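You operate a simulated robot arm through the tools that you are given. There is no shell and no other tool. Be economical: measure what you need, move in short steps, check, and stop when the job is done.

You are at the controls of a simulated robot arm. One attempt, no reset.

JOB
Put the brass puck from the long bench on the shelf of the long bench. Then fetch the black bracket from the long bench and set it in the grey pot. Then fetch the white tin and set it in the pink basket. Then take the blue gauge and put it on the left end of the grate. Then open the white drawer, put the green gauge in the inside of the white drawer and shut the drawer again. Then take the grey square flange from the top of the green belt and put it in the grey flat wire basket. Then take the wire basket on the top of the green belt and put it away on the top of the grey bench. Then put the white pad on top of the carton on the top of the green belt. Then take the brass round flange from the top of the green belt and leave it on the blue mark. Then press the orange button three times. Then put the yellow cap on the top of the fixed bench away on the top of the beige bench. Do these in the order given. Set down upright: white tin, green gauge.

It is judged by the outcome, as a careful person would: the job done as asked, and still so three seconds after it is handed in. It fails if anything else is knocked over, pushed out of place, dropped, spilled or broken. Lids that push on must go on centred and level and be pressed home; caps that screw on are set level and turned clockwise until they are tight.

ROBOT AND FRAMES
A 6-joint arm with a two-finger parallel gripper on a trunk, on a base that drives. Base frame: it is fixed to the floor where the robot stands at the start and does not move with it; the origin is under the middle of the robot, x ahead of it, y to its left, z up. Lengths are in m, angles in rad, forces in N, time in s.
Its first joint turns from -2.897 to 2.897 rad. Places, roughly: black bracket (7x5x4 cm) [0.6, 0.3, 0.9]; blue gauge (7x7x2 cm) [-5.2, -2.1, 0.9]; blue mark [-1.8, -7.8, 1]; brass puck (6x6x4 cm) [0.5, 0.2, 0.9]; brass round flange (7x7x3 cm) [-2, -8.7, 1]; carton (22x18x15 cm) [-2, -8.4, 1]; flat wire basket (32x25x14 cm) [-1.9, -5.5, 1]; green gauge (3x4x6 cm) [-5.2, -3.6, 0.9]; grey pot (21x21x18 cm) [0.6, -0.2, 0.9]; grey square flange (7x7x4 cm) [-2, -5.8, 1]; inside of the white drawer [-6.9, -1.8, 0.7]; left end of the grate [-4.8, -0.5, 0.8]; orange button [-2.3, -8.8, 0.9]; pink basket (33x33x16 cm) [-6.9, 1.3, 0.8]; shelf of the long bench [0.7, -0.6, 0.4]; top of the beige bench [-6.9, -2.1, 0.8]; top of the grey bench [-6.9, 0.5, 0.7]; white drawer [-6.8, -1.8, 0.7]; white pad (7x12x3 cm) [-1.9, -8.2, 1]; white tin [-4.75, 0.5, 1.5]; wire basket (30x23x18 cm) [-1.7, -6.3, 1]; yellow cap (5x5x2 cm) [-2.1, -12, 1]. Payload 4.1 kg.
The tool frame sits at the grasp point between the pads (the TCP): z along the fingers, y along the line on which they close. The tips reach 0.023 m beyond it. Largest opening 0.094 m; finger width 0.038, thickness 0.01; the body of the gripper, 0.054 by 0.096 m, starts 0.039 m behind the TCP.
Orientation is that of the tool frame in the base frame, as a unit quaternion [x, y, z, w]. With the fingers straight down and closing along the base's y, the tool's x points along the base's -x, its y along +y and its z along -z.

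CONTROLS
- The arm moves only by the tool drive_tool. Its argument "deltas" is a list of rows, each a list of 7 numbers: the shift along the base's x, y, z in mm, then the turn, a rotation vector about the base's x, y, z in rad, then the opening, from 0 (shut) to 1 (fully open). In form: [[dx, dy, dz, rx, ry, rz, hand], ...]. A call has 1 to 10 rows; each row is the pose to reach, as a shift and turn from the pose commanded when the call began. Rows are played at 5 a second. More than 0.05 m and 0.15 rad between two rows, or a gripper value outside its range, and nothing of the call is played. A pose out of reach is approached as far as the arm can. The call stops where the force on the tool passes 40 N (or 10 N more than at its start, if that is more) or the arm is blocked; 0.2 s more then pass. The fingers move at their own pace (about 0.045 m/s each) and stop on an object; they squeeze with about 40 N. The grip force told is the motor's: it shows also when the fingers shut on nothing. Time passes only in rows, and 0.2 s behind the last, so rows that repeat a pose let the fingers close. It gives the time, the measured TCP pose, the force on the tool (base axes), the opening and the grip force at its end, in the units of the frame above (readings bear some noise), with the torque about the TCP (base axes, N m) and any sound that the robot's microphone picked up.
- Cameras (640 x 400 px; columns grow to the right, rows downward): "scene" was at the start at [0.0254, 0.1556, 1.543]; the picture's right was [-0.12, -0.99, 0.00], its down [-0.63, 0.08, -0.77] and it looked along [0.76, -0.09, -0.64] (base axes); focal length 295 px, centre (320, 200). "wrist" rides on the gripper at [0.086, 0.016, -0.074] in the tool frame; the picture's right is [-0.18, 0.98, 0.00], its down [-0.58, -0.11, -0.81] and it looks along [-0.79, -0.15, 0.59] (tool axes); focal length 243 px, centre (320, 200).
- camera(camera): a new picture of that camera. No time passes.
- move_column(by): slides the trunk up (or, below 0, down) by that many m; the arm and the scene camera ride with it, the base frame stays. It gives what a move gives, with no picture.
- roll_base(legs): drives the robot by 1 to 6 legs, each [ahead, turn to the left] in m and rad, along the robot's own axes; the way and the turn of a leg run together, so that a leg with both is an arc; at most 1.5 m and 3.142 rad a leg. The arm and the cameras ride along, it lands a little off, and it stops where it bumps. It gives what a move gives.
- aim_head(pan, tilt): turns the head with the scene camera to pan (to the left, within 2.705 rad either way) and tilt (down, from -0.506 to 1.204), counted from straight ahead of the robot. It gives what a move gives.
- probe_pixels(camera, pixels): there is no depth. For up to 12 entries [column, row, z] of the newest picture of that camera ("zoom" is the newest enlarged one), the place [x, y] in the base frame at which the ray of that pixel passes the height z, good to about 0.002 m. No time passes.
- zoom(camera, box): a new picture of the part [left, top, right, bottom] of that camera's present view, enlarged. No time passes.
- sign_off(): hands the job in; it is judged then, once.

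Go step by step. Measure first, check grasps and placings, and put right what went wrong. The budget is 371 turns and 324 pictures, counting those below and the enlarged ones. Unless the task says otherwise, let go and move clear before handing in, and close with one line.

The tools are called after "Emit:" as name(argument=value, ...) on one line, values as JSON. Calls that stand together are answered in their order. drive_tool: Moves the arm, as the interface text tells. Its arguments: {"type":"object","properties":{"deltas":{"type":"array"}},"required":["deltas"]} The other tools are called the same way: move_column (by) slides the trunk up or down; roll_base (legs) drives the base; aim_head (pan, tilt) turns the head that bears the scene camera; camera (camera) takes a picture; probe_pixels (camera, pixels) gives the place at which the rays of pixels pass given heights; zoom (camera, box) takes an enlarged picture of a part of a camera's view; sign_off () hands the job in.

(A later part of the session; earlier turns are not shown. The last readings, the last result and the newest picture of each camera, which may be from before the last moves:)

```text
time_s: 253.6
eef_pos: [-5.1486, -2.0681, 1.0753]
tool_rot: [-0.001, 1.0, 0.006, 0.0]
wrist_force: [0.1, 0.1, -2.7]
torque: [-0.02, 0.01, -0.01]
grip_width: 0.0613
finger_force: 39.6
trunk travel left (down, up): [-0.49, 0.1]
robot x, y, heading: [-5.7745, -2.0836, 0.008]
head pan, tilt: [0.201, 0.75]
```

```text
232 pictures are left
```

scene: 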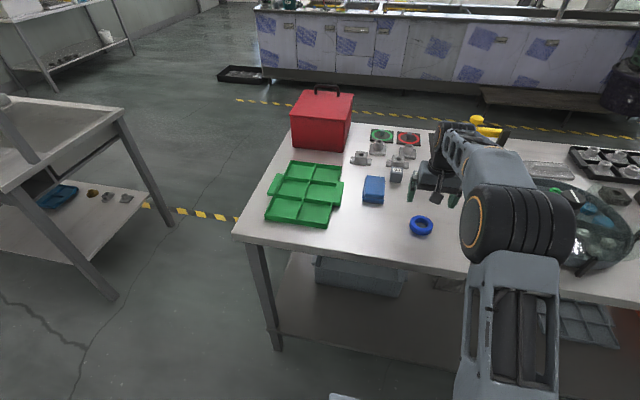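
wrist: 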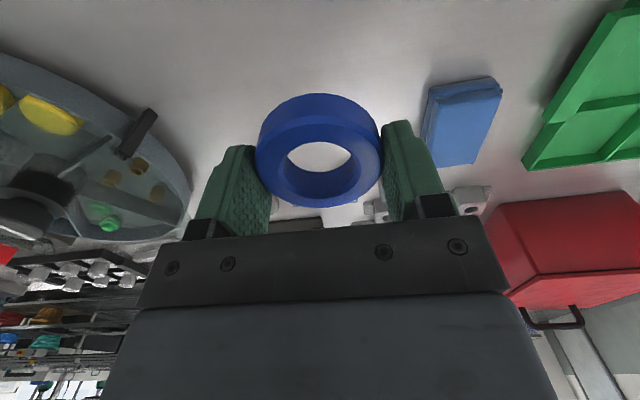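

The ring is held at 0.061. I'll pull the arm in and up, go to the gap at y≈−1.1 facing +x, and reach the grate sideways from there.

Emit:
drive_tool(deltas=[[-40, 0, 25, 0, 0, 0, 0], [-80, 0, 50, 0, 0, 0, 0], [-120, 0, 75, 0, 0, 0, 0], [-160, 0, 100, 0, 0, 0, 0], [-190, 0, 130, 0, 0, 0, 0]])

Emit:
roll_base(legs=[[0, 1.57], [0.98, 0], [0, -1.57], [0.6, 0]])

Emit:
aim_head(pan=0.6, tilt=0.6)

Emit:
camera(camera="scene")

```text
time_s: 254.8
eef_pos: [-5.3394, -2.0664, 1.2036]
tool_rot: [-0.001, 1.0, 0.006, 0.0]
wrist_force: [-0.4, 0.4, -2.1]
torque: [0.01, 0.0, 0.0]
grip_width: 0.0613
finger_force: 39.8
trunk travel left (down, up): [-0.49, 0.1]
robot x, y, heading: [-5.7771, -2.0866, 0.008]
head pan, tilt: [0.201, 0.75]
```

```text
time_s: 270.5
eef_pos: [-4.7449, -1.0571, 1.2051]
tool_rot: [-0.017, 1.0, 0.006, 0.0]
wrist_force: [0.2, 1.3, -1.8]
torque: [-0.01, -0.03, 0.0]
grip_width: 0.0611
finger_force: 39.9
trunk travel left (down, up): [-0.49, 0.1]
robot x, y, heading: [-5.1819, -1.0897, 0.04]
head pan, tilt: [0.201, 0.75]
```

```text
time_s: 271.3
eef_pos: [-4.7451, -1.0574, 1.2043]
tool_rot: [-0.016, 1.0, 0.006, 0.0]
wrist_force: [0.0, 0.4, -2.9]
torque: [0.0, -0.01, -0.02]
grip_width: 0.0611
finger_force: 40.2
trunk travel left (down, up): [-0.49, 0.1]
robot x, y, heading: [-5.1834, -1.0849, 0.035]
head pan, tilt: [0.6, 0.6]
```

```text
231 pictures are left
```

scene: 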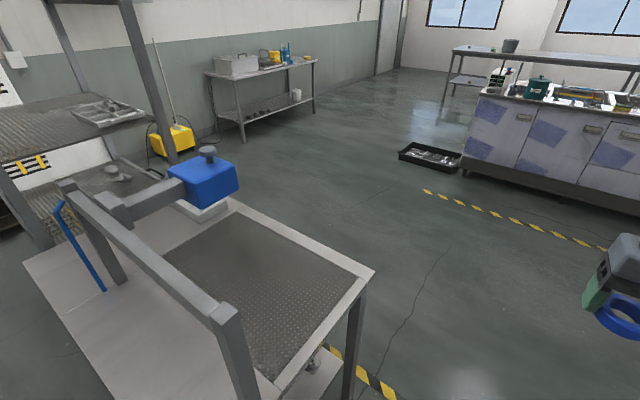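

Emit:
probe_pixels(camera="scene", pixels=[[372, 270, 0.82], [372, 270, 0.86], [357, 280, 0.82], [275, 380, 0.82], [235, 213, 0.82], [163, 255, 0.82], [345, 398, 0.0], [357, 280, 0.78], [275, 380, 0.78]])

Emit:
aim_head(pan=0.95, tilt=0.85)

Emit:
camera(camera="scene")

```text
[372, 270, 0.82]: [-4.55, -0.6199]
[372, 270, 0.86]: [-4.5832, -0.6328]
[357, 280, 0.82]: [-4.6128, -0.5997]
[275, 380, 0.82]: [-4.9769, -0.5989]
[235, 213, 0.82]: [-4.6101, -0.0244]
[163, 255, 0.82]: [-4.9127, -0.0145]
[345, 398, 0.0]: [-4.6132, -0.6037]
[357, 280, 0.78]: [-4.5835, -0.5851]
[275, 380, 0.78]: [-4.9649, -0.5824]
```

```text
time_s: 272.2
eef_pos: [-4.7456, -1.0561, 1.2052]
tool_rot: [-0.019, 1.0, 0.006, -0.001]
wrist_force: [0.2, 1.0, -1.3]
torque: [-0.01, -0.02, -0.02]
grip_width: 0.0612
finger_force: 40.3
trunk travel left (down, up): [-0.49, 0.1]
robot x, y, heading: [-5.1833, -1.0878, 0.035]
head pan, tilt: [0.949, 0.85]
```

```text
230 pictures are left
```

scene: 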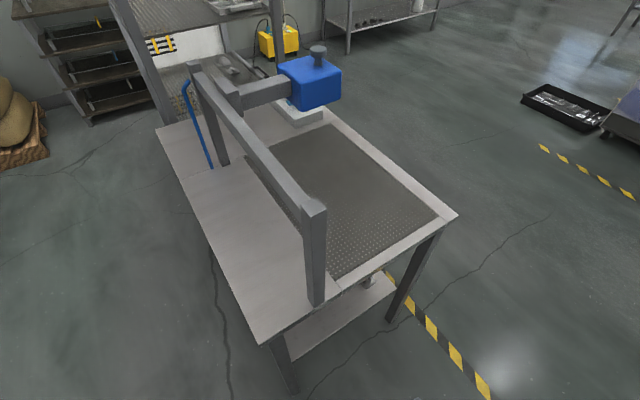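

The grate spans x −4.61…−4.95, y −0.6…−0.02, so its left end is at y≈−0.5. I'll roll forward to x≈−4.6 so the arm stays clear of the gantry post.

Emit:
roll_base(legs=[[0.58, -0.035]])

Emit:
aim_head(pan=1.6, tilt=0.8)

Emit:
camera(camera="scene")

```text
time_s: 275.4
eef_pos: [-4.1677, -1.0618, 1.2047]
tool_rot: [-0.001, 1.0, 0.007, 0.0]
wrist_force: [0.8, 0.1, -2.3]
torque: [-0.05, -0.04, 0.02]
grip_width: 0.0611
finger_force: 40.4
trunk travel left (down, up): [-0.49, 0.1]
robot x, y, heading: [-4.606, -1.0773, 0.004]
head pan, tilt: [0.949, 0.85]
```

```text
time_s: 276.5
eef_pos: [-4.1676, -1.0605, 1.2058]
tool_rot: [-0.001, 1.0, 0.006, 0.0]
wrist_force: [0.1, 0.3, -3.4]
torque: [0.0, 0.03, -0.01]
grip_width: 0.0609
finger_force: 39.3
trunk travel left (down, up): [-0.49, 0.1]
robot x, y, heading: [-4.6064, -1.0772, 0.004]
head pan, tilt: [1.6, 0.799]
```

```text
229 pictures are left
```

scene: 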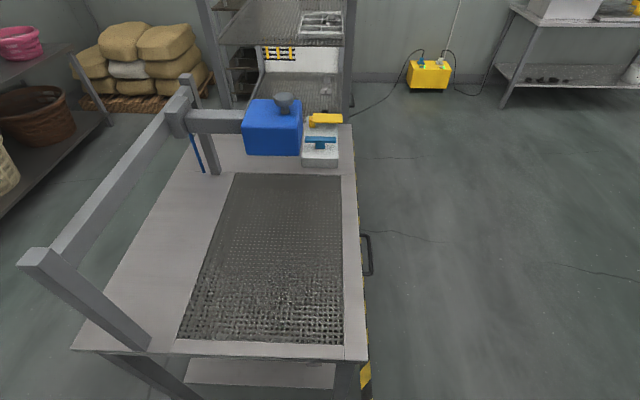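

Emit:
probe_pixels(camera="scene", pixels=[[180, 338, 0.83], [343, 343, 0.83], [236, 174, 0.83], [340, 178, 0.83], [180, 338, 0.85], [343, 343, 0.85], [236, 174, 0.85], [340, 178, 0.85], [268, 290, 0.85], [268, 290, 0.83], [22, 262, 1.1]])

```text
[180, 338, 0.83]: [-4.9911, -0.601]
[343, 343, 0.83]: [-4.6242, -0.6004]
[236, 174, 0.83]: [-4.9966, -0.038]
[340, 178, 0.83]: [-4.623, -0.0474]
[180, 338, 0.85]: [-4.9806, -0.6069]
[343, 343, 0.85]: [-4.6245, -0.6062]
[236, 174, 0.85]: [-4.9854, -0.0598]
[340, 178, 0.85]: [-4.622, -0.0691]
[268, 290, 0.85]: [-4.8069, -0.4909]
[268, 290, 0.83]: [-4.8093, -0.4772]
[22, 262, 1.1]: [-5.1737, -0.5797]
```

The left-end target is (−4.80,−0.50). I'll swing the arm round to the left along a circle, turning the tool with it.

Emit:
drive_tool(deltas=[[-4.6, 48, 0, 0, 0, 0.11, 0], [-14.3, 95.3, 0, 0, 0, 0.22, 0], [-29.2, 141.2, 0, 0, 0, 0.33, 0], [-49, 185.3, 0, 0, 0, 0.44, 0], [-73.5, 226.8, 0, 0, 0, 0.55, 0], [-102.5, 265.5, 0, 0, 0, 0.66, 0], [-135.5, 300.7, 0, 0, 0, 0.77, 0], [-172.2, 332.1, 0, 0, 0, 0.88, 0], [-212, 359.2, 0, 0, 0, 0.99, 0], [-254.7, 381.8, 0, 0, 0, 1.1, 0]])

Emit:
drive_tool(deltas=[[-44.8, 17.8, 0, 0, 0, 0.11, 0], [-91.4, 30.6, 0, 0, 0, 0.22, 0], [-139.1, 38.2, 0, 0, 0, 0.33, 0], [-187.3, 40.5, 0, 0, 0, 0.44, 0], [-235.4, 37.5, 0, 0, 0, 0.55, 0], [-282.9, 29.2, 0, 0, 0, 0.66, 0], [-323.9, 17.6, 0, 0, 0, 0.76, 0]])

Emit:
drive_tool(deltas=[[-14, 40, 0, 0, 0, 0, 0], [-28, 80, -10, 0, 0, 0, 0], [-41, 120, -30, 0, 0, 0, 0], [-54, 161, -50, 0, 0, 0, 0], [-54, 161, -90, 0, 0, 0, 0], [-54, 161, -130, 0, 0, 0, 0], [-54, 161, -170, 0, 0, 0, 0], [-54, 161, -210, 0, 0, 0, 0]])

Emit:
camera(camera="scene")

Emit:
camera(camera="wrist")

```text
time_s: 278.7
eef_pos: [-4.4243, -0.6779, 1.2041]
tool_rot: [-0.525, 0.851, 0.006, -0.003]
wrist_force: [-0.1, -0.2, -1.7]
torque: [0.0, 0.02, -0.02]
grip_width: 0.0611
finger_force: 39.9
trunk travel left (down, up): [-0.49, 0.1]
robot x, y, heading: [-4.6057, -1.0785, 0.004]
head pan, tilt: [1.6, 0.799]
```

```text
time_s: 280.4
eef_pos: [-4.6832, -0.6375, 1.2171]
tool_rot: [0.757, -0.653, -0.017, -0.003]
wrist_force: [0.2, 0.2, -2.7]
torque: [0.02, 0.01, 0.03]
grip_width: 0.0613
finger_force: 40.0
trunk travel left (down, up): [-0.49, 0.1]
robot x, y, heading: [-4.6046, -1.0775, 0.001]
head pan, tilt: [1.6, 0.799]
stopped in row 7: the arm was blocked; the commanded pose is now the measured one
```

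```text
time_s: 282.2
eef_pos: [-4.7391, -0.4769, 1.0056]
tool_rot: [0.758, -0.652, -0.016, -0.002]
wrist_force: [0.6, 0.1, -2.3]
torque: [-0.03, -0.03, 0.01]
grip_width: 0.0613
finger_force: 39.9
out of reach, approached as far as the arm can: row 3, 4, 5, 6
trunk travel left (down, up): [-0.49, 0.1]
robot x, y, heading: [-4.6052, -1.0805, 0.003]
head pan, tilt: [1.6, 0.799]
```

```text
228 pictures are left
```

scene: 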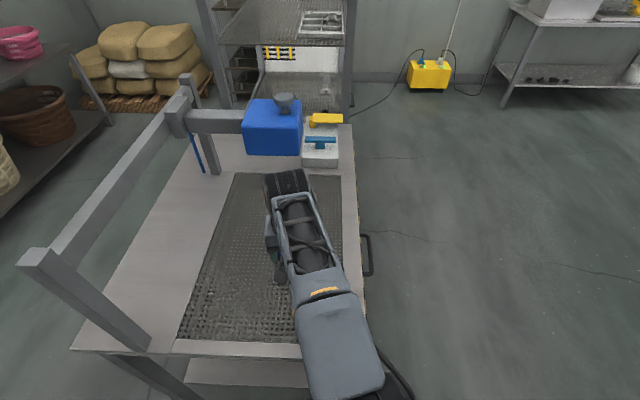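

```text
227 pictures are left
```

wrist: 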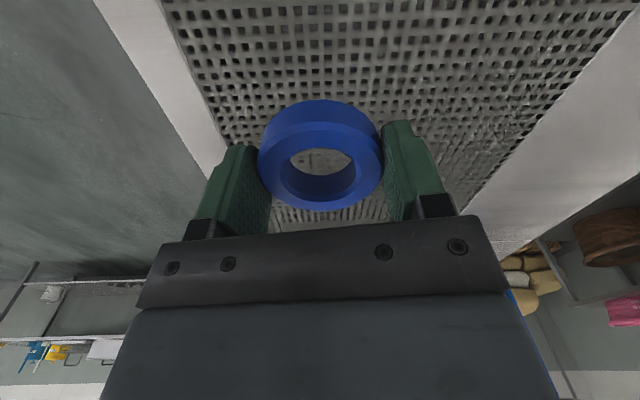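

The arm met a self-limit while swinging, but it's now above the grate at (−4.739,−0.477), inside the left end. I'll shift 2 cm toward −y and lower gently.

Emit:
drive_tool(deltas=[[-5, -10, -30, 0, 0, 0, 0], [-8, -20, -60, 0, 0, 0, 0], [-8, -20, -90, 0, 0, 0, 0], [-8, -20, -115, 0, 0, 0, 0], [-8, -20, -122, 0, 0, 0, 0]])

Emit:
camera(camera="wrist")

```text
time_s: 283.4
eef_pos: [-4.7491, -0.4981, 0.8835]
tool_rot: [0.758, -0.652, -0.016, -0.002]
wrist_force: [-1.4, 0.0, -2.0]
torque: [-0.01, 0.01, 0.01]
grip_width: 0.0611
finger_force: 40.1
trunk travel left (down, up): [-0.49, 0.1]
robot x, y, heading: [-4.6065, -1.0776, 0.005]
head pan, tilt: [1.6, 0.799]
```

```text
226 pictures are left
```

wrist: 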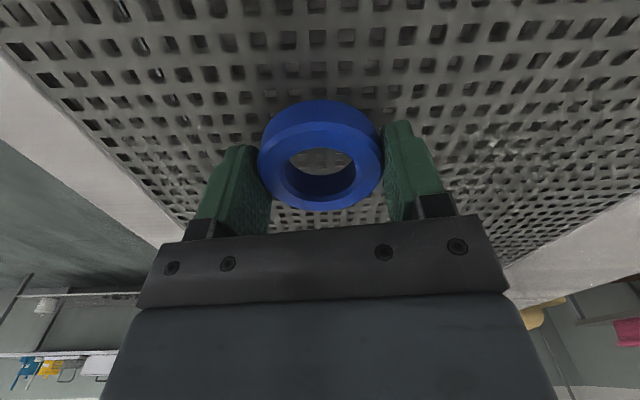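

Emit:
drive_tool(deltas=[[0, 0, -5, 0, 0, 0, 0], [0, 0, -10, 0, 0, 0, 0]])

Emit:
drive_tool(deltas=[[0, 0, -4, 0, 0, 0, 0], [0, 0, -8, 0, 0, 0, 0]])

```text
time_s: 284.1
eef_pos: [-4.7471, -0.4963, 0.874]
tool_rot: [0.758, -0.652, -0.015, -0.002]
wrist_force: [-0.1, -0.4, -2.0]
torque: [0.06, 0.01, 0.01]
grip_width: 0.0612
finger_force: 39.9
trunk travel left (down, up): [-0.49, 0.1]
robot x, y, heading: [-4.6087, -1.0748, -0.001]
head pan, tilt: [1.6, 0.799]
```

```text
time_s: 284.6
eef_pos: [-4.7475, -0.4955, 0.8731]
tool_rot: [0.758, -0.652, -0.02, -0.005]
wrist_force: [0.6, -2.8, 33.9]
torque: [-0.76, -0.97, -0.14]
grip_width: 0.0614
finger_force: 39.9
trunk travel left (down, up): [-0.49, 0.1]
robot x, y, heading: [-4.6046, -1.0789, 0.004]
head pan, tilt: [1.6, 0.799]
```

Contact at z≈0.873. I'll release the pressure and open.

Emit:
drive_tool(deltas=[[0, 0, 6, 0, 0, 0, 0], [0, 0, 7, 0, 0, 0, 0], [0, 0, 7, 0, 0, 0, 0.5], [0, 0, 7, 0, 0, 0, 1], [0, 0, 7, 0, 0, 0, 1], [0, 0, 40, 0, 0, 0, 1], [0, 0, 80, 0, 0, 0, 1], [0, 0, 120, 0, 0, 0, 1]])

Emit:
camera(camera="wrist")

```text
time_s: 286.4
eef_pos: [-4.7473, -0.4984, 0.9855]
tool_rot: [0.758, -0.652, -0.016, -0.003]
wrist_force: [-0.1, -1.0, 0.4]
torque: [-0.02, 0.03, -0.03]
grip_width: 0.094
finger_force: 0.0
trunk travel left (down, up): [-0.49, 0.1]
robot x, y, heading: [-4.6051, -1.0785, 0.003]
head pan, tilt: [1.6, 0.799]
```

```text
225 pictures are left
```

wrist: 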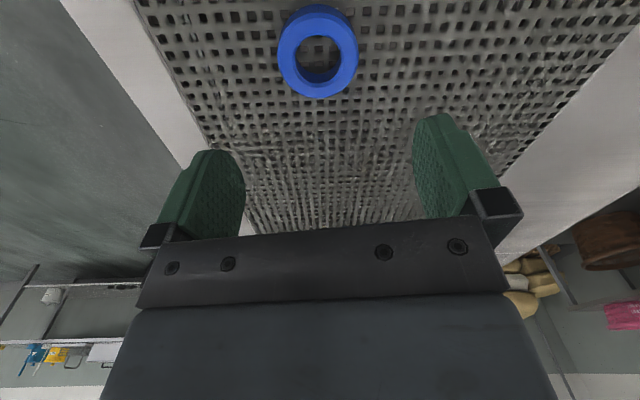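

The ring rests on the left end of the grate. I'll raise, swing the arm back to the front, and reverse into the aisle.

Emit:
drive_tool(deltas=[[0, 0, 45, 0, 0, 0, 1], [0, 0, 90, 0, 0, 0, 1], [6, -25, 130, 0, 0, 0, 1], [14, -58, 165, 0, 0, 0, 1], [22, -90, 195, 0, 0, 0, 1], [30, -125, 210, 0, 0, 0, 1], [37, -153, 215, 0, 0, 0, 1]])

Emit:
drive_tool(deltas=[[48, 9.3, 0, 0, 0, -0.11, 1], [96, 12.9, 0, 0, 0, -0.22, 1], [144.3, 11.2, 0, 0, 0, -0.33, 1], [192.4, 4.2, 0, 0, 0, -0.44, 1], [239.2, -8, 0, 0, 0, -0.55, 1], [284.4, -25.2, 0, 0, 0, -0.66, 1], [327.4, -47.3, 0, 0, 0, -0.77, 1], [367.7, -74, 0, 0, 0, -0.88, 1], [404.9, -105, 0, 0, 0, -0.99, 1], [438.4, -139.9, 0, 0, 0, -1.1, 1]])

Emit:
drive_tool(deltas=[[29.6, -38.4, 0, 0, 0, -0.1, 1], [54.7, -79.6, 0, 0, 0, -0.2, 1], [75, -123.5, 0, 0, 0, -0.31, 1], [90.5, -169.3, 0, 0, 0, -0.41, 1], [100.9, -216.6, 0, 0, 0, -0.52, 1], [106, -264.7, 0, 0, 0, -0.62, 1]])

Emit:
camera(camera="scene")

```text
time_s: 288.2
eef_pos: [-4.6848, -0.6374, 1.1877]
tool_rot: [0.738, -0.675, -0.003, 0.004]
wrist_force: [0.2, 1.1, -1.2]
torque: [0.0, -0.01, -0.02]
grip_width: 0.094
finger_force: 0.1
trunk travel left (down, up): [-0.49, 0.1]
robot x, y, heading: [-4.6065, -1.0792, 0.001]
head pan, tilt: [1.6, 0.799]
stopped in row 7: the arm was blocked; the commanded pose is now the measured one
```

```text
time_s: 290.4
eef_pos: [-4.2455, -0.7787, 1.1882]
tool_rot: [-0.276, 0.961, 0.005, -0.002]
wrist_force: [-0.7, 0.2, 0.4]
torque: [-0.01, 0.0, -0.01]
grip_width: 0.094
finger_force: 0.1
trunk travel left (down, up): [-0.49, 0.1]
robot x, y, heading: [-4.6051, -1.0759, 0.005]
head pan, tilt: [1.6, 0.799]
```

```text
time_s: 291.9
eef_pos: [-4.1416, -1.0435, 1.1866]
tool_rot: [0.031, 1.0, 0.005, -0.002]
wrist_force: [0.4, 0.0, -0.4]
torque: [-0.04, 0.03, -0.01]
grip_width: 0.0941
finger_force: 0.1
trunk travel left (down, up): [-0.49, 0.1]
robot x, y, heading: [-4.6081, -1.077, 0.002]
head pan, tilt: [1.6, 0.799]
```

```text
224 pictures are left
```

scene: 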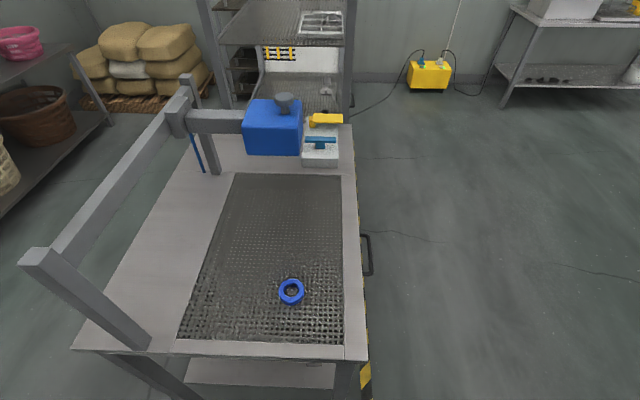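

The ring is at the left end of the grate. Now I'll reverse into the aisle and face the beige bench with the white drawer.

Emit:
roll_base(legs=[[-1.2, 0], [0, -1.57], [0.72, 0], [0, -1.57]])

Emit:
aim_head(pan=0, tilt=0.7)

Emit:
camera(camera="scene")

```text
time_s: 309.2
eef_pos: [-6.2849, -1.8363, 1.1853]
tool_rot: [1.0, -0.026, 0.002, 0.005]
wrist_force: [-0.4, -0.4, 0.6]
torque: [-0.04, 0.01, -0.03]
grip_width: 0.094
finger_force: 0.0
trunk travel left (down, up): [-0.49, 0.1]
robot x, y, heading: [-5.825, -1.7975, -3.133]
head pan, tilt: [1.6, 0.799]
```

```text
time_s: 310.9
eef_pos: [-6.2858, -1.8354, 1.186]
tool_rot: [1.0, -0.026, 0.002, 0.006]
wrist_force: [-0.7, -0.4, -0.8]
torque: [-0.01, 0.01, -0.02]
grip_width: 0.0937
finger_force: 0.1
trunk travel left (down, up): [-0.49, 0.1]
robot x, y, heading: [-5.8234, -1.7988, -3.131]
head pan, tilt: [0.0, 0.7]
```

```text
223 pictures are left
```

scene: 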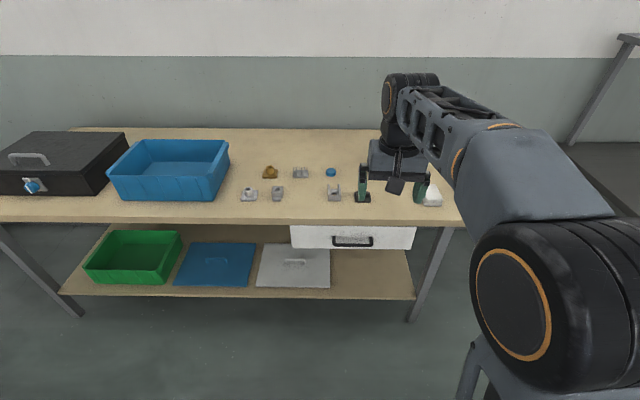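

Emit:
zoom(camera="scene", box=[270, 190, 450, 302])

Emit:
probe_pixels(camera="scene", pixels=[[200, 219, 0.8], [200, 219, 0.76], [200, 219, 0.84], [352, 241, 0.7], [352, 241, 0.72], [352, 241, 0.74], [352, 241, 0.68], [82, 315, 0.0], [413, 320, 0.0]])

```text
3.56 times, centred on (360, 246) of scene
```

zoom: 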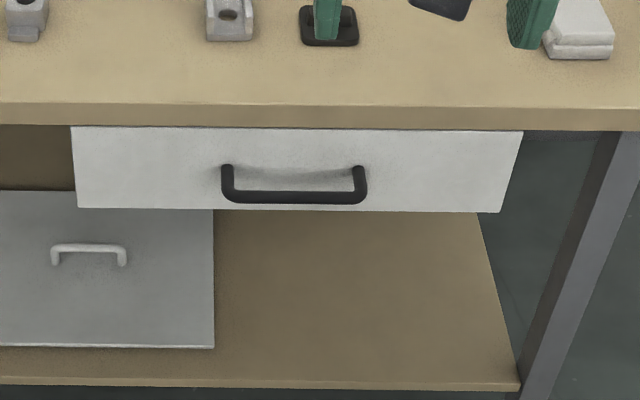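

```text
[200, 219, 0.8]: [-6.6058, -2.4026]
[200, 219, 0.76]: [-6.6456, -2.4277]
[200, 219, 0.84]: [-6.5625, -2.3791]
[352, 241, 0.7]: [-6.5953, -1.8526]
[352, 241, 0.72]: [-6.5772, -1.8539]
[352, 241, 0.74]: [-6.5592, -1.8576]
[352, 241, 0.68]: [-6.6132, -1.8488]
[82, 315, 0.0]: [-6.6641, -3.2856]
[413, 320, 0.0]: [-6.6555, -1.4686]
```

The drawer has a U-shaped bar handle at (352,241): bar near x≈−6.59, y≈−1.85, z≈0.70. I'll orient the tool horizontally with the fingers closing vertically, yaw first, then pitch.

Emit:
drive_tool(deltas=[[5, 0, 0, 0, 0, 0.145, 1], [10, 0, 0, 0, 0, 0.29, 1], [15, 0, 0, 0, 0, 0.435, 1], [20, 0, 0, 0, 0, 0.58, 1], [25, 0, 0, 0, 0, 0.725, 1], [30, 0, 0, 0, 0, 0.87, 1], [30, 0, 0, 0, 0, 1.015, 1], [30, 0, 0, 0, 0, 1.16, 1], [30, 0, 0, 0, 0, 1.305, 1], [30, 0, 0, 0, 0, 1.45, 1]])

Emit:
drive_tool(deltas=[[0, 0, 0, 0, 0, 0.07, 1], [0, 0, 0, 0, 0.13, 0.07, 1]])

```text
time_s: 313.1
eef_pos: [-6.2558, -1.8363, 1.1864]
tool_rot: [0.764, 0.645, 0.005, 0.003]
wrist_force: [-0.5, -0.7, 0.8]
torque: [0.0, 0.0, -0.03]
grip_width: 0.0939
finger_force: 0.1
trunk travel left (down, up): [-0.49, 0.1]
robot x, y, heading: [-5.8208, -1.7986, -3.13]
head pan, tilt: [0.0, 0.7]
```

```text
time_s: 313.6
eef_pos: [-6.2556, -1.8368, 1.1864]
tool_rot: [0.741, 0.669, -0.045, -0.04]
wrist_force: [0.8, 0.0, -0.2]
torque: [-0.03, 0.01, -0.02]
grip_width: 0.094
finger_force: 0.2
trunk travel left (down, up): [-0.49, 0.1]
robot x, y, heading: [-5.8209, -1.7963, -3.133]
head pan, tilt: [0.0, 0.7]
```

Emit:
drive_tool(deltas=[[0, 0, 0, 0, 0, 0.1, 1], [0, 0, 0, 0, 0, 0.1, 1]])

Emit:
drive_tool(deltas=[[0, 0, 0, 0, 0.144, 0, 1], [0, 0, 0, 0, 0.288, 0, 1], [0, 0, 0, 0, 0.432, 0, 1], [0, 0, 0, 0, 0.576, 0, 1], [0, 0, 0, 0, 0.72, 0, 1], [0, 0, 0, 0, 0.864, 0, 1], [0, 0, 0, 0, 1.008, 0, 1], [0, 0, 0, 0, 1.152, 0, 1], [0, 0, 0, 0, 1.296, 0, 1], [0, 0, 0, 0, 1.44, 0, 1]])

Emit:
camera(camera="wrist")

Emit:
camera(camera="scene")

```text
time_s: 314.2
eef_pos: [-6.2543, -1.8354, 1.1869]
tool_rot: [0.707, 0.704, -0.047, -0.037]
wrist_force: [0.8, -0.4, 0.4]
torque: [0.0, 0.01, 0.0]
grip_width: 0.094
finger_force: 0.0
trunk travel left (down, up): [-0.49, 0.1]
robot x, y, heading: [-5.8212, -1.7966, -3.134]
head pan, tilt: [0.0, 0.7]
```

```text
time_s: 316.4
eef_pos: [-6.2714, -1.8375, 1.1961]
tool_rot: [0.502, 0.504, -0.502, -0.493]
wrist_force: [0.3, -0.3, 1.0]
torque: [0.0, -0.01, -0.02]
grip_width: 0.094
finger_force: 0.0
out of reach, approached as far as the arm can: row 8, 10
trunk travel left (down, up): [-0.49, 0.1]
robot x, y, heading: [-5.8218, -1.7958, -3.133]
head pan, tilt: [0.0, 0.7]
```

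```text
221 pictures are left
```

wrist: 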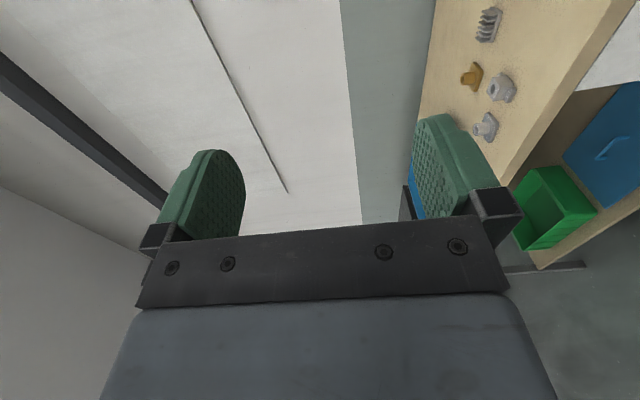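

```text
220 pictures are left
```

scene: 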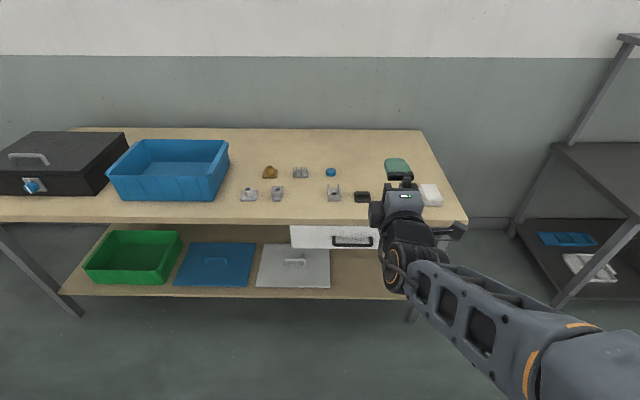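

The orientation is good. I'll lower the trunk 0.4 m and the arm to about handle height, then look.

Emit:
move_column(by=-0.4)

Emit:
drive_tool(deltas=[[0, -5, -30, 0, 0, 0, 1], [0, -10, -60, 0, 0, 0, 1], [0, -12, -96, 0, 0, 0, 1]])

Emit:
aim_head(pan=0, tilt=0.5)

Emit:
camera(camera="scene")

Emit:
camera(camera="wrist")

```text
time_s: 320.3
eef_pos: [-6.2712, -1.8381, 0.7963]
tool_rot: [0.501, 0.505, -0.501, -0.493]
wrist_force: [0.0, 0.3, -0.8]
torque: [-0.01, -0.01, -0.01]
grip_width: 0.0939
finger_force: 0.0
trunk travel left (down, up): [-0.09, 0.5]
robot x, y, heading: [-5.8217, -1.7994, -3.135]
head pan, tilt: [0.0, 0.7]
```

```text
time_s: 321.1
eef_pos: [-6.3035, -1.8594, 0.7063]
tool_rot: [0.503, 0.504, -0.499, -0.494]
wrist_force: [0.3, 0.7, 0.7]
torque: [-0.01, -0.01, 0.01]
grip_width: 0.0941
finger_force: 0.1
out of reach, approached as far as the arm can: row 1, 2, 3
trunk travel left (down, up): [-0.09, 0.5]
robot x, y, heading: [-5.8204, -1.7997, -3.132]
head pan, tilt: [0.0, 0.7]
```

```text
time_s: 321.8
eef_pos: [-6.3022, -1.8614, 0.7087]
tool_rot: [0.503, 0.504, -0.499, -0.494]
wrist_force: [0.7, 0.0, 0.7]
torque: [-0.03, 0.01, -0.01]
grip_width: 0.0941
finger_force: 0.1
trunk travel left (down, up): [-0.09, 0.5]
robot x, y, heading: [-5.8239, -1.7953, -3.129]
head pan, tilt: [0.0, 0.499]
```

```text
219 pictures are left
```

scene: 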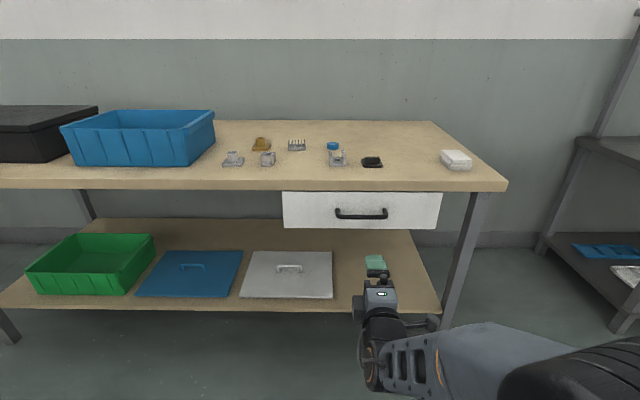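

```text
218 pictures are left
```

wrist: 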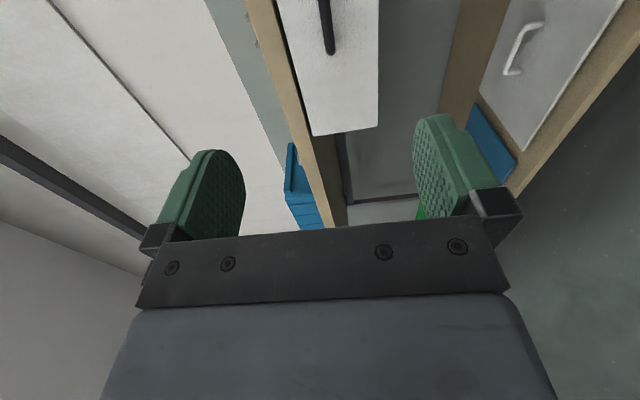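

Emit:
probe_pixels(camera="scene", pixels=[[362, 217, 0.66], [362, 217, 0.7], [362, 217, 0.74], [360, 229, 0.66], [360, 193, 0.74], [360, 193, 0.78], [336, 216, 0.7], [388, 216, 0.7], [100, 188, 0.78], [284, 228, 0.65], [438, 230, 0.65]])

Emit:
probe_pixels(camera="wrist", pixels=[[332, 50, 0.68], [332, 50, 0.7], [332, 50, 0.72]])

Emit:
zoom(camera="scene", box=[270, 170, 450, 282])

```text
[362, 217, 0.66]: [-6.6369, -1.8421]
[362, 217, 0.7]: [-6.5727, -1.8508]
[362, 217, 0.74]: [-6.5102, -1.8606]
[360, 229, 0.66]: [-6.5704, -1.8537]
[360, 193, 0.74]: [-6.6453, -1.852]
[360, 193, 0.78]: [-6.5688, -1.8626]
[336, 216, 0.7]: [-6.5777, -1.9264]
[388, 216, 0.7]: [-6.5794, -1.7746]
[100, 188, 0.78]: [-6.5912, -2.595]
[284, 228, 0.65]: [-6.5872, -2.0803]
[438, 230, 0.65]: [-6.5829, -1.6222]
```

```text
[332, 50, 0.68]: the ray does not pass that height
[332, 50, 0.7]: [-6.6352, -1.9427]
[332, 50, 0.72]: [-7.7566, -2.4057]
```

```text
3.56 times, centred on (360, 226) of scene
```

zoom: 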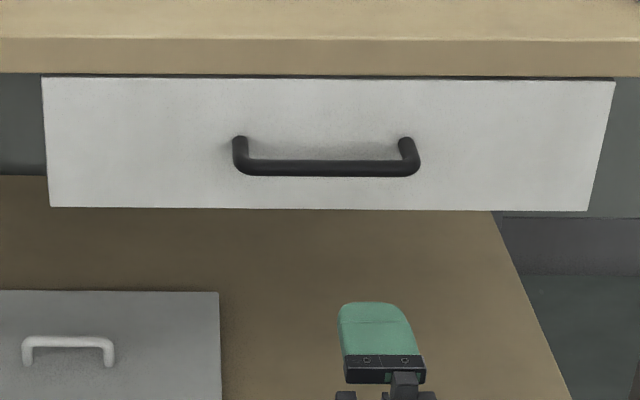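

The handle bar is at about z 0.70, x −6.59, y −1.85. I'll roll 0.2 m forward, keeping the fingers open around its height.

Emit:
roll_base(legs=[[0.2, 0]])

Emit:
camera(camera="wrist")

Emit:
camera(camera="scene")

```text
time_s: 323.4
eef_pos: [-6.5058, -1.862, 0.7074]
tool_rot: [0.502, 0.505, -0.5, -0.493]
wrist_force: [-0.9, -0.6, 0.1]
torque: [0.01, 0.02, 0.0]
grip_width: 0.0939
finger_force: 0.0
trunk travel left (down, up): [-0.09, 0.5]
robot x, y, heading: [-6.0238, -1.8011, -3.132]
head pan, tilt: [0.0, 0.499]
```

```text
216 pictures are left
```

wrist: 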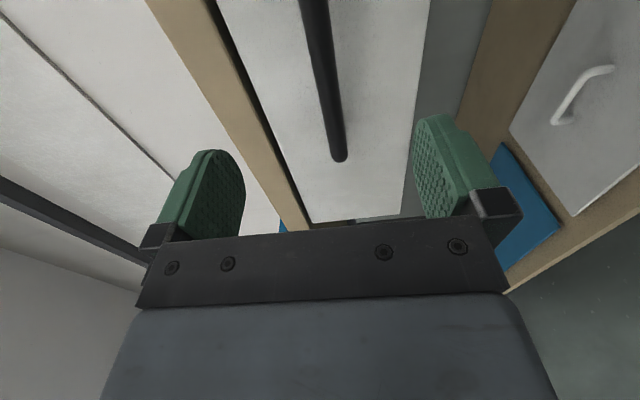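

```text
215 pictures are left
```

scene: 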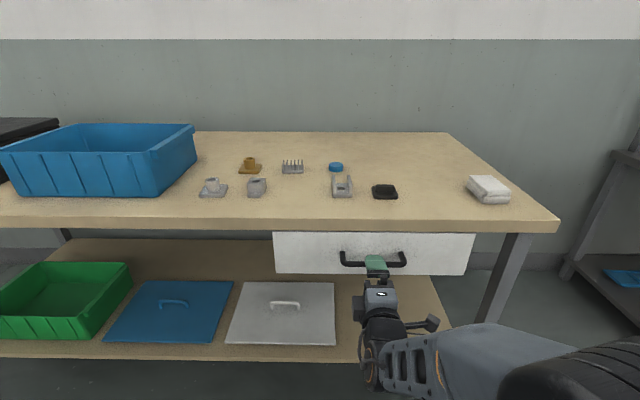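

The bar is well centred between the fingers. I'll advance 70 mm and close gently.

Emit:
drive_tool(deltas=[[-30, 0, 0, 0, 0, 0, 1], [-55, 0, 0, 0, 0, 0, 1], [-70, 0, 0, 0, 0, 0, 1]])

Emit:
camera(camera="wrist")

```text
time_s: 324.2
eef_pos: [-6.5738, -1.8736, 0.7089]
tool_rot: [0.503, 0.503, -0.498, -0.495]
wrist_force: [0.4, -0.7, -0.4]
torque: [-0.02, 0.0, 0.0]
grip_width: 0.0941
finger_force: 0.1
out of reach, approached as far as the arm can: row 1, 2, 3
trunk travel left (down, up): [-0.09, 0.5]
robot x, y, heading: [-6.0255, -1.7968, -3.127]
head pan, tilt: [0.0, 0.499]
```

```text
214 pictures are left
```

wrist: 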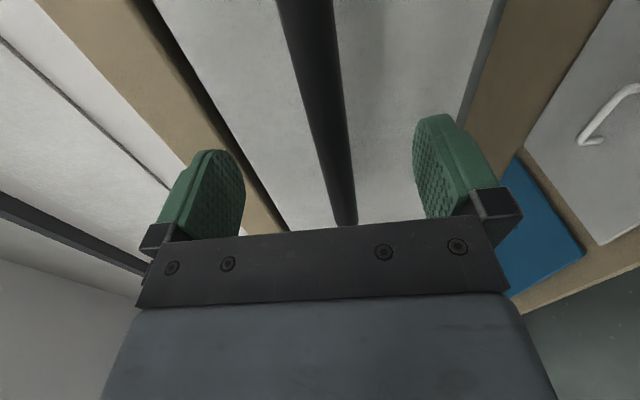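

Emit:
drive_tool(deltas=[[-70, 0, 0, 0, 0, 0, 0.5], [-70, 0, 0, 0, 0, 0, 0.2], [-70, 0, 0, 0, 0, 0, 0], [-70, 0, 0, 0, 0, 0, 0], [-70, 0, 0, 0, 0, 0, 0]])

```text
refused: row 1 steps farther than a row can; nothing moved
```

Emit:
drive_tool(deltas=[[0, 0, 0, 0, 0, 0, 0.5], [0, 0, 0, 0, 0, 0, 0.2], [0, 0, 0, 0, 0, 0, 0], [0, 0, 0, 0, 0, 0, 0], [0, 0, 0, 0, 0, 0, 0]])

Emit:
camera(camera="wrist")

```text
time_s: 325.6
eef_pos: [-6.5719, -1.8738, 0.7009]
tool_rot: [0.508, 0.511, -0.491, -0.489]
wrist_force: [0.3, -2.5, -10.1]
torque: [-0.03, -0.08, -0.35]
grip_width: 0.0139
finger_force: 44.6
trunk travel left (down, up): [-0.09, 0.5]
robot x, y, heading: [-6.0238, -1.8009, -3.128]
head pan, tilt: [0.0, 0.499]
stopped in row 5: the force on the tool passed its limit (the readings are from after the stop); the commanded pose is now the measured one
```

```text
213 pictures are left
```

wrist: 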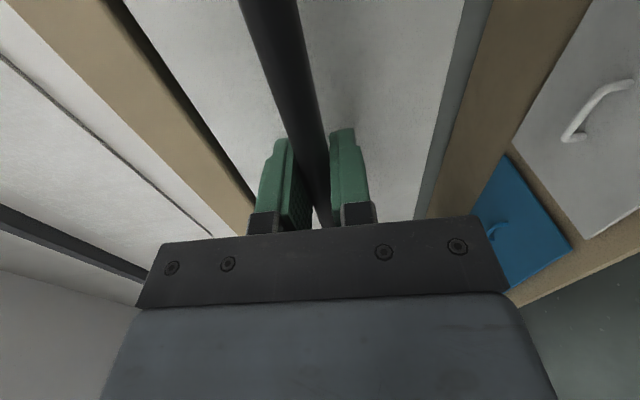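

The bar is gripped (0.014). I'll pull the drawer by reversing the base.

Emit:
roll_base(legs=[[-0.12, 0]])

Emit:
camera(camera="scene")

```text
time_s: 326.9
eef_pos: [-6.4514, -1.8734, 0.6999]
tool_rot: [0.507, 0.512, -0.492, -0.489]
wrist_force: [0.8, -20.1, -25.2]
torque: [-0.53, -0.03, 0.73]
grip_width: 0.0137
finger_force: 45.0
trunk travel left (down, up): [-0.09, 0.5]
robot x, y, heading: [-5.9012, -1.8007, -3.127]
head pan, tilt: [0.0, 0.499]
```

```text
212 pictures are left
```

scene: 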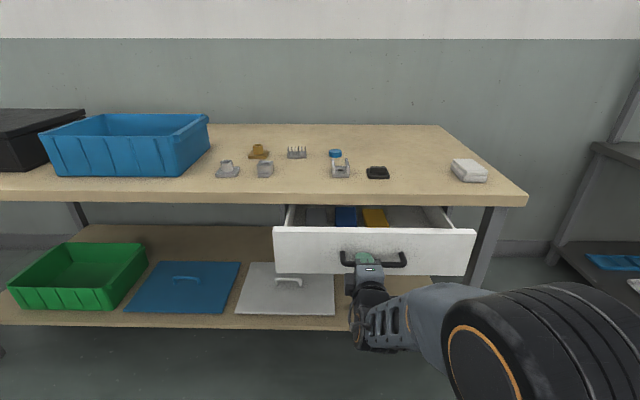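

The drawer opens 12 cm and has some items inside. I'll pull more.

Emit:
roll_base(legs=[[-0.1, 0]])

Emit:
camera(camera="scene")

```text
time_s: 328.0
eef_pos: [-6.3508, -1.8739, 0.7016]
tool_rot: [0.506, 0.514, -0.492, -0.488]
wrist_force: [0.7, -26.4, -10.5]
torque: [-0.8, 0.0, 0.99]
grip_width: 0.014
finger_force: 44.8
trunk travel left (down, up): [-0.09, 0.5]
robot x, y, heading: [-5.8045, -1.7994, -3.126]
head pan, tilt: [0.0, 0.499]
```

```text
211 pictures are left
```

scene: 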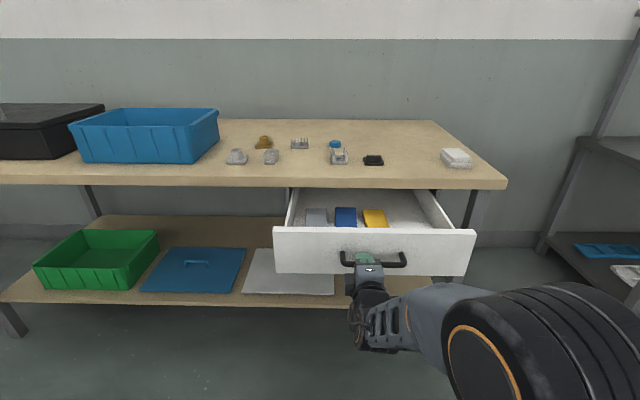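

The drawer is open about 22 cm, with free space at front and right. I'll release the handle and back away.

Emit:
drive_tool(deltas=[[0, 0, 0, 0, 0, 0, 0.4], [0, 0, 0, 0, 0, 0, 0.8], [0, 0, 0, 0, 0, 0, 0.9], [30, 0, 0, 0, 0, 0, 0.9], [60, 0, 0, 0, 0, 0, 0.9], [100, 0, 0, 0, 0, 0, 0.9]])

Emit:
roll_base(legs=[[-0.1, 0]])

Emit:
move_column(by=0.4)

Emit:
aim_head(pan=0, tilt=0.7)

Emit:
camera(camera="scene")

```text
time_s: 329.4
eef_pos: [-6.2757, -1.8837, 0.7054]
tool_rot: [0.506, 0.513, -0.493, -0.487]
wrist_force: [-0.8, 0.3, -0.1]
torque: [0.03, 0.04, -0.01]
grip_width: 0.0845
finger_force: 0.1
out of reach, approached as far as the arm can: row 6
trunk travel left (down, up): [-0.09, 0.5]
robot x, y, heading: [-5.8048, -1.7967, -3.123]
head pan, tilt: [0.0, 0.499]
```

```text
time_s: 330.6
eef_pos: [-6.1758, -1.883, 0.7076]
tool_rot: [0.507, 0.513, -0.492, -0.487]
wrist_force: [0.3, 0.2, 0.3]
torque: [-0.04, 0.03, -0.02]
grip_width: 0.0846
finger_force: 0.1
trunk travel left (down, up): [-0.09, 0.5]
robot x, y, heading: [-5.7054, -1.7974, -3.116]
head pan, tilt: [0.0, 0.499]
```

```text
time_s: 334.4
eef_pos: [-6.1757, -1.8836, 1.107]
tool_rot: [0.507, 0.514, -0.492, -0.487]
wrist_force: [-0.6, 0.9, -0.3]
torque: [0.0, 0.01, 0.01]
grip_width: 0.0844
finger_force: 0.1
trunk travel left (down, up): [-0.49, 0.1]
robot x, y, heading: [-5.704, -1.7938, -3.124]
head pan, tilt: [0.0, 0.499]
```

```text
time_s: 335.1
eef_pos: [-6.1761, -1.8831, 1.1075]
tool_rot: [0.506, 0.514, -0.491, -0.488]
wrist_force: [-0.3, 0.1, -0.1]
torque: [-0.05, 0.01, 0.0]
grip_width: 0.0847
finger_force: 0.0
trunk travel left (down, up): [-0.49, 0.1]
robot x, y, heading: [-5.7041, -1.7972, -3.124]
head pan, tilt: [0.0, 0.7]
```

```text
210 pictures are left
```

scene: 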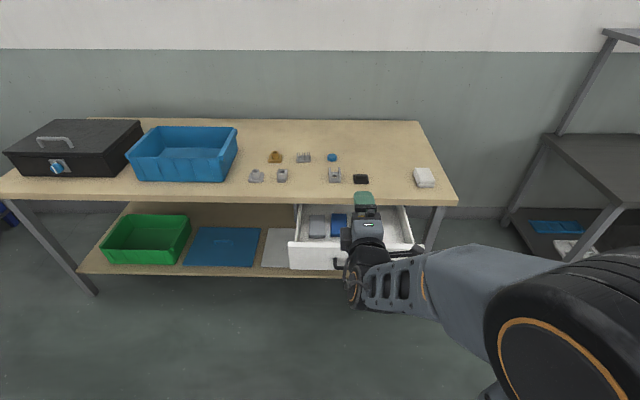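

I'll pitch the tool back down, move slightly off the table behind, and drive to the green gauge at y≈−3.55, facing +x.

Emit:
drive_tool(deltas=[[0, 0, 10, 0, -0.144, 0, 1], [0, 0, 20, 0, -0.288, 0, 1], [0, 0, 30, 0, -0.432, 0, 1], [0, 0, 40, 0, -0.576, 0, 1], [0, 0, 50, 0, -0.72, 0, 1], [0, 0, 60, 0, -0.864, 0, 1], [0, 0, 70, 0, -1.008, 0, 1], [0, 0, 80, 0, -1.152, 0, 1], [0, 0, 80, 0, -1.296, 0, 1], [0, 0, 80, 0, -1.44, 0, 1]])

Emit:
drive_tool(deltas=[[10, 20, 0, 0, -0.1, 0, 1], [20, 40, 0, 0, -0.12, 0, 1]])

Emit:
roll_base(legs=[[0.1, 0], [0, 1.55], [0.9, 0], [0.85, 0], [0, 1.57]])

Emit:
aim_head(pan=0.1, tilt=0.75)

Emit:
camera(camera="scene")

```text
time_s: 337.3
eef_pos: [-6.1753, -1.8817, 1.1863]
tool_rot: [0.706, 0.707, -0.035, -0.027]
wrist_force: [-0.1, -0.6, -0.3]
torque: [0.0, 0.03, 0.04]
grip_width: 0.0941
finger_force: 0.1
trunk travel left (down, up): [-0.49, 0.1]
robot x, y, heading: [-5.7026, -1.7933, -3.126]
head pan, tilt: [0.0, 0.7]
```

```text
time_s: 337.9
eef_pos: [-6.1552, -1.843, 1.1874]
tool_rot: [0.706, 0.708, 0.006, 0.016]
wrist_force: [1.3, -0.1, 0.6]
torque: [0.01, -0.01, 0.0]
grip_width: 0.0941
finger_force: 0.0
trunk travel left (down, up): [-0.49, 0.1]
robot x, y, heading: [-5.7036, -1.7926, -3.119]
head pan, tilt: [0.0, 0.7]
```

```text
time_s: 355.1
eef_pos: [-5.3477, -3.4985, 1.1881]
tool_rot: [0.708, -0.706, -0.015, 0.006]
wrist_force: [0.3, -1.0, 0.1]
torque: [0.01, 0.0, -0.02]
grip_width: 0.0941
finger_force: 0.0
trunk travel left (down, up): [-0.49, 0.1]
robot x, y, heading: [-5.8021, -3.5436, 0.018]
head pan, tilt: [0.0, 0.7]
```

```text
time_s: 355.8
eef_pos: [-5.3467, -3.4987, 1.1877]
tool_rot: [0.708, -0.707, -0.014, 0.005]
wrist_force: [0.5, -0.5, 0.9]
torque: [0.02, -0.02, -0.03]
grip_width: 0.0939
finger_force: 0.0
trunk travel left (down, up): [-0.49, 0.1]
robot x, y, heading: [-5.8016, -3.5459, 0.02]
head pan, tilt: [0.099, 0.75]
```

```text
209 pictures are left
```

scene: 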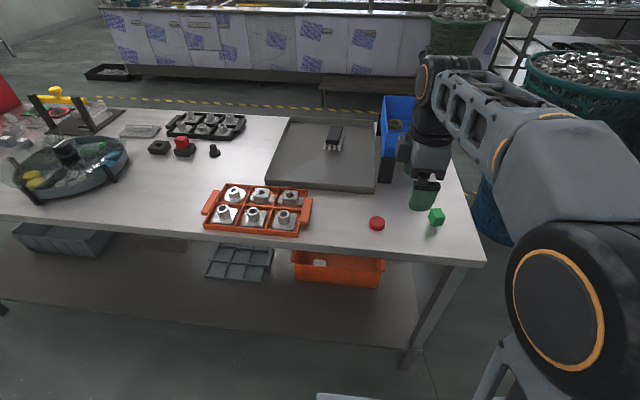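

Emit:
zoom(camera="scene", box=[370, 170, 490, 245])

Emit:
camera(camera="wrist")

```text
5.33 times, centred on (430, 208) of scene
```

zoom: 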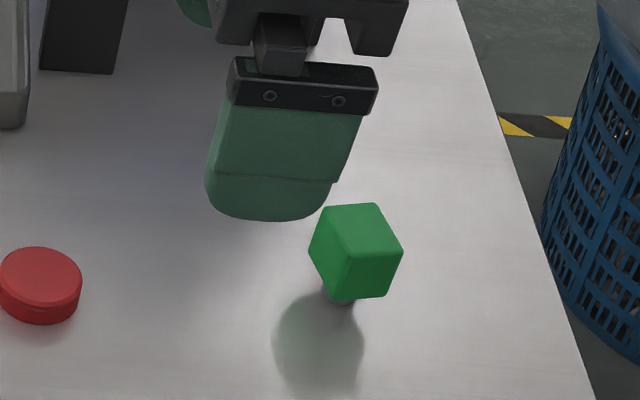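

```text
207 pictures are left
```

wrist: 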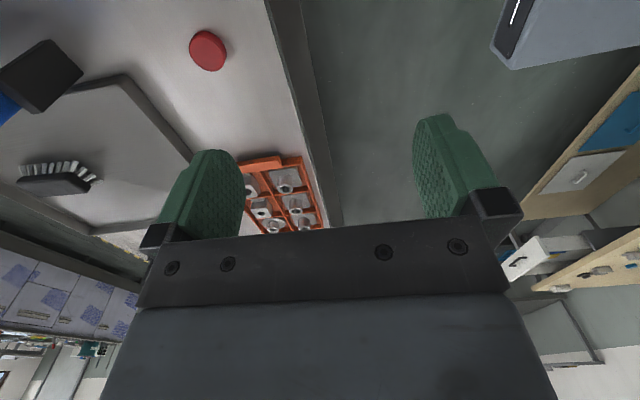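

The green gauge is a block on a pin, standing at (437,216). I'll measure its top corners at z≈0.96.

Emit:
probe_pixels(camera="zoom", pixels=[[324, 207, 0.96], [375, 204, 0.96], [402, 250, 0.96], [349, 256, 0.96], [340, 303, 0.9], [324, 207, 0.94], [402, 250, 0.94], [40, 265, 0.92]])

```text
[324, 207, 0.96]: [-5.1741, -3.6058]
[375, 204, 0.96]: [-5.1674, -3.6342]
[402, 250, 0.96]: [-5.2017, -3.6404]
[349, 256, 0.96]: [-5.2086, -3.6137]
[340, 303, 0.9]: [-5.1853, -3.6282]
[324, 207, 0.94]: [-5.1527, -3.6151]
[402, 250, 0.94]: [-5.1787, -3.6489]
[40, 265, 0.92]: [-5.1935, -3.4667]
```

The block's centre is (−5.188,−3.623), yawed about +0.2 rad. I'll move above it with the closing axis matched.

Emit:
drive_tool(deltas=[[27, -21, -20, 0, 0, 0.04, 1], [54, -42, -40, 0, 0, 0.08, 1], [80, -63, -65, 0, 0, 0.12, 1], [106, -84, -90, 0, 0, 0.16, 1], [133, -105, -115, 0, 0, 0.2, 1], [159, -125, -138, 0, 0, 0.2, 1]])

Emit:
camera(camera="wrist")

Emit:
zoom(camera="scene", box=[370, 170, 490, 245])

```text
time_s: 357.2
eef_pos: [-5.1869, -3.6256, 1.0488]
tool_rot: [0.775, -0.632, -0.013, 0.008]
wrist_force: [-0.4, -0.2, -0.2]
torque: [0.01, -0.02, 0.02]
grip_width: 0.0942
finger_force: 0.0
trunk travel left (down, up): [-0.49, 0.1]
robot x, y, heading: [-5.798, -3.5507, 0.019]
head pan, tilt: [0.099, 0.75]
```

```text
206 pictures are left
```

wrist: 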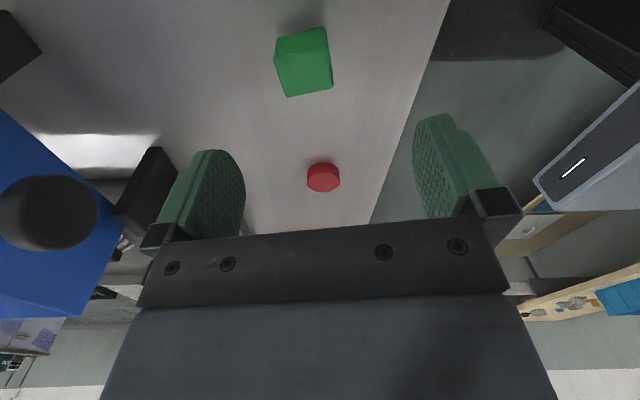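

```text
5.33 times, centred on (430, 208) of scene
```

zoom: 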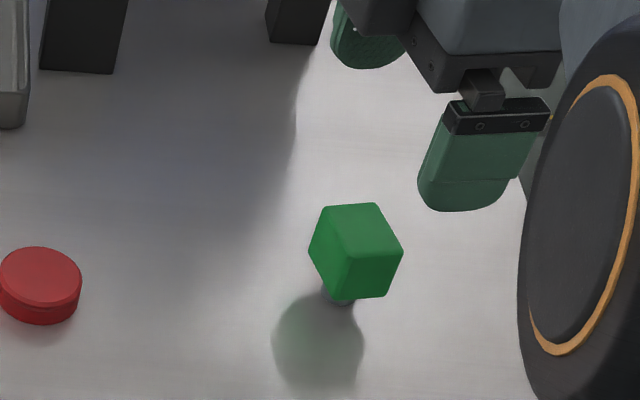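

Emit:
zoom(camera="wrist", box=[250, 0, 370, 120])

Emit:
probe_pixels(camera="wrist", pixels=[[285, 97, 0.96], [333, 87, 0.96], [275, 50, 0.96], [328, 40, 0.96]])

```text
3.33 times, centred on (310, 60) of wrist
```

zoom: 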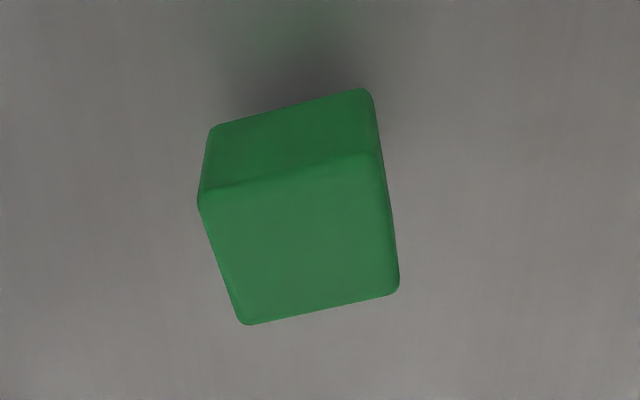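

```text
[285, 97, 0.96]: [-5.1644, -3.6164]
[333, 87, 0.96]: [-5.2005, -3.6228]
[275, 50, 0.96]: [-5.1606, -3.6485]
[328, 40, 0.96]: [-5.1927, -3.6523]
```

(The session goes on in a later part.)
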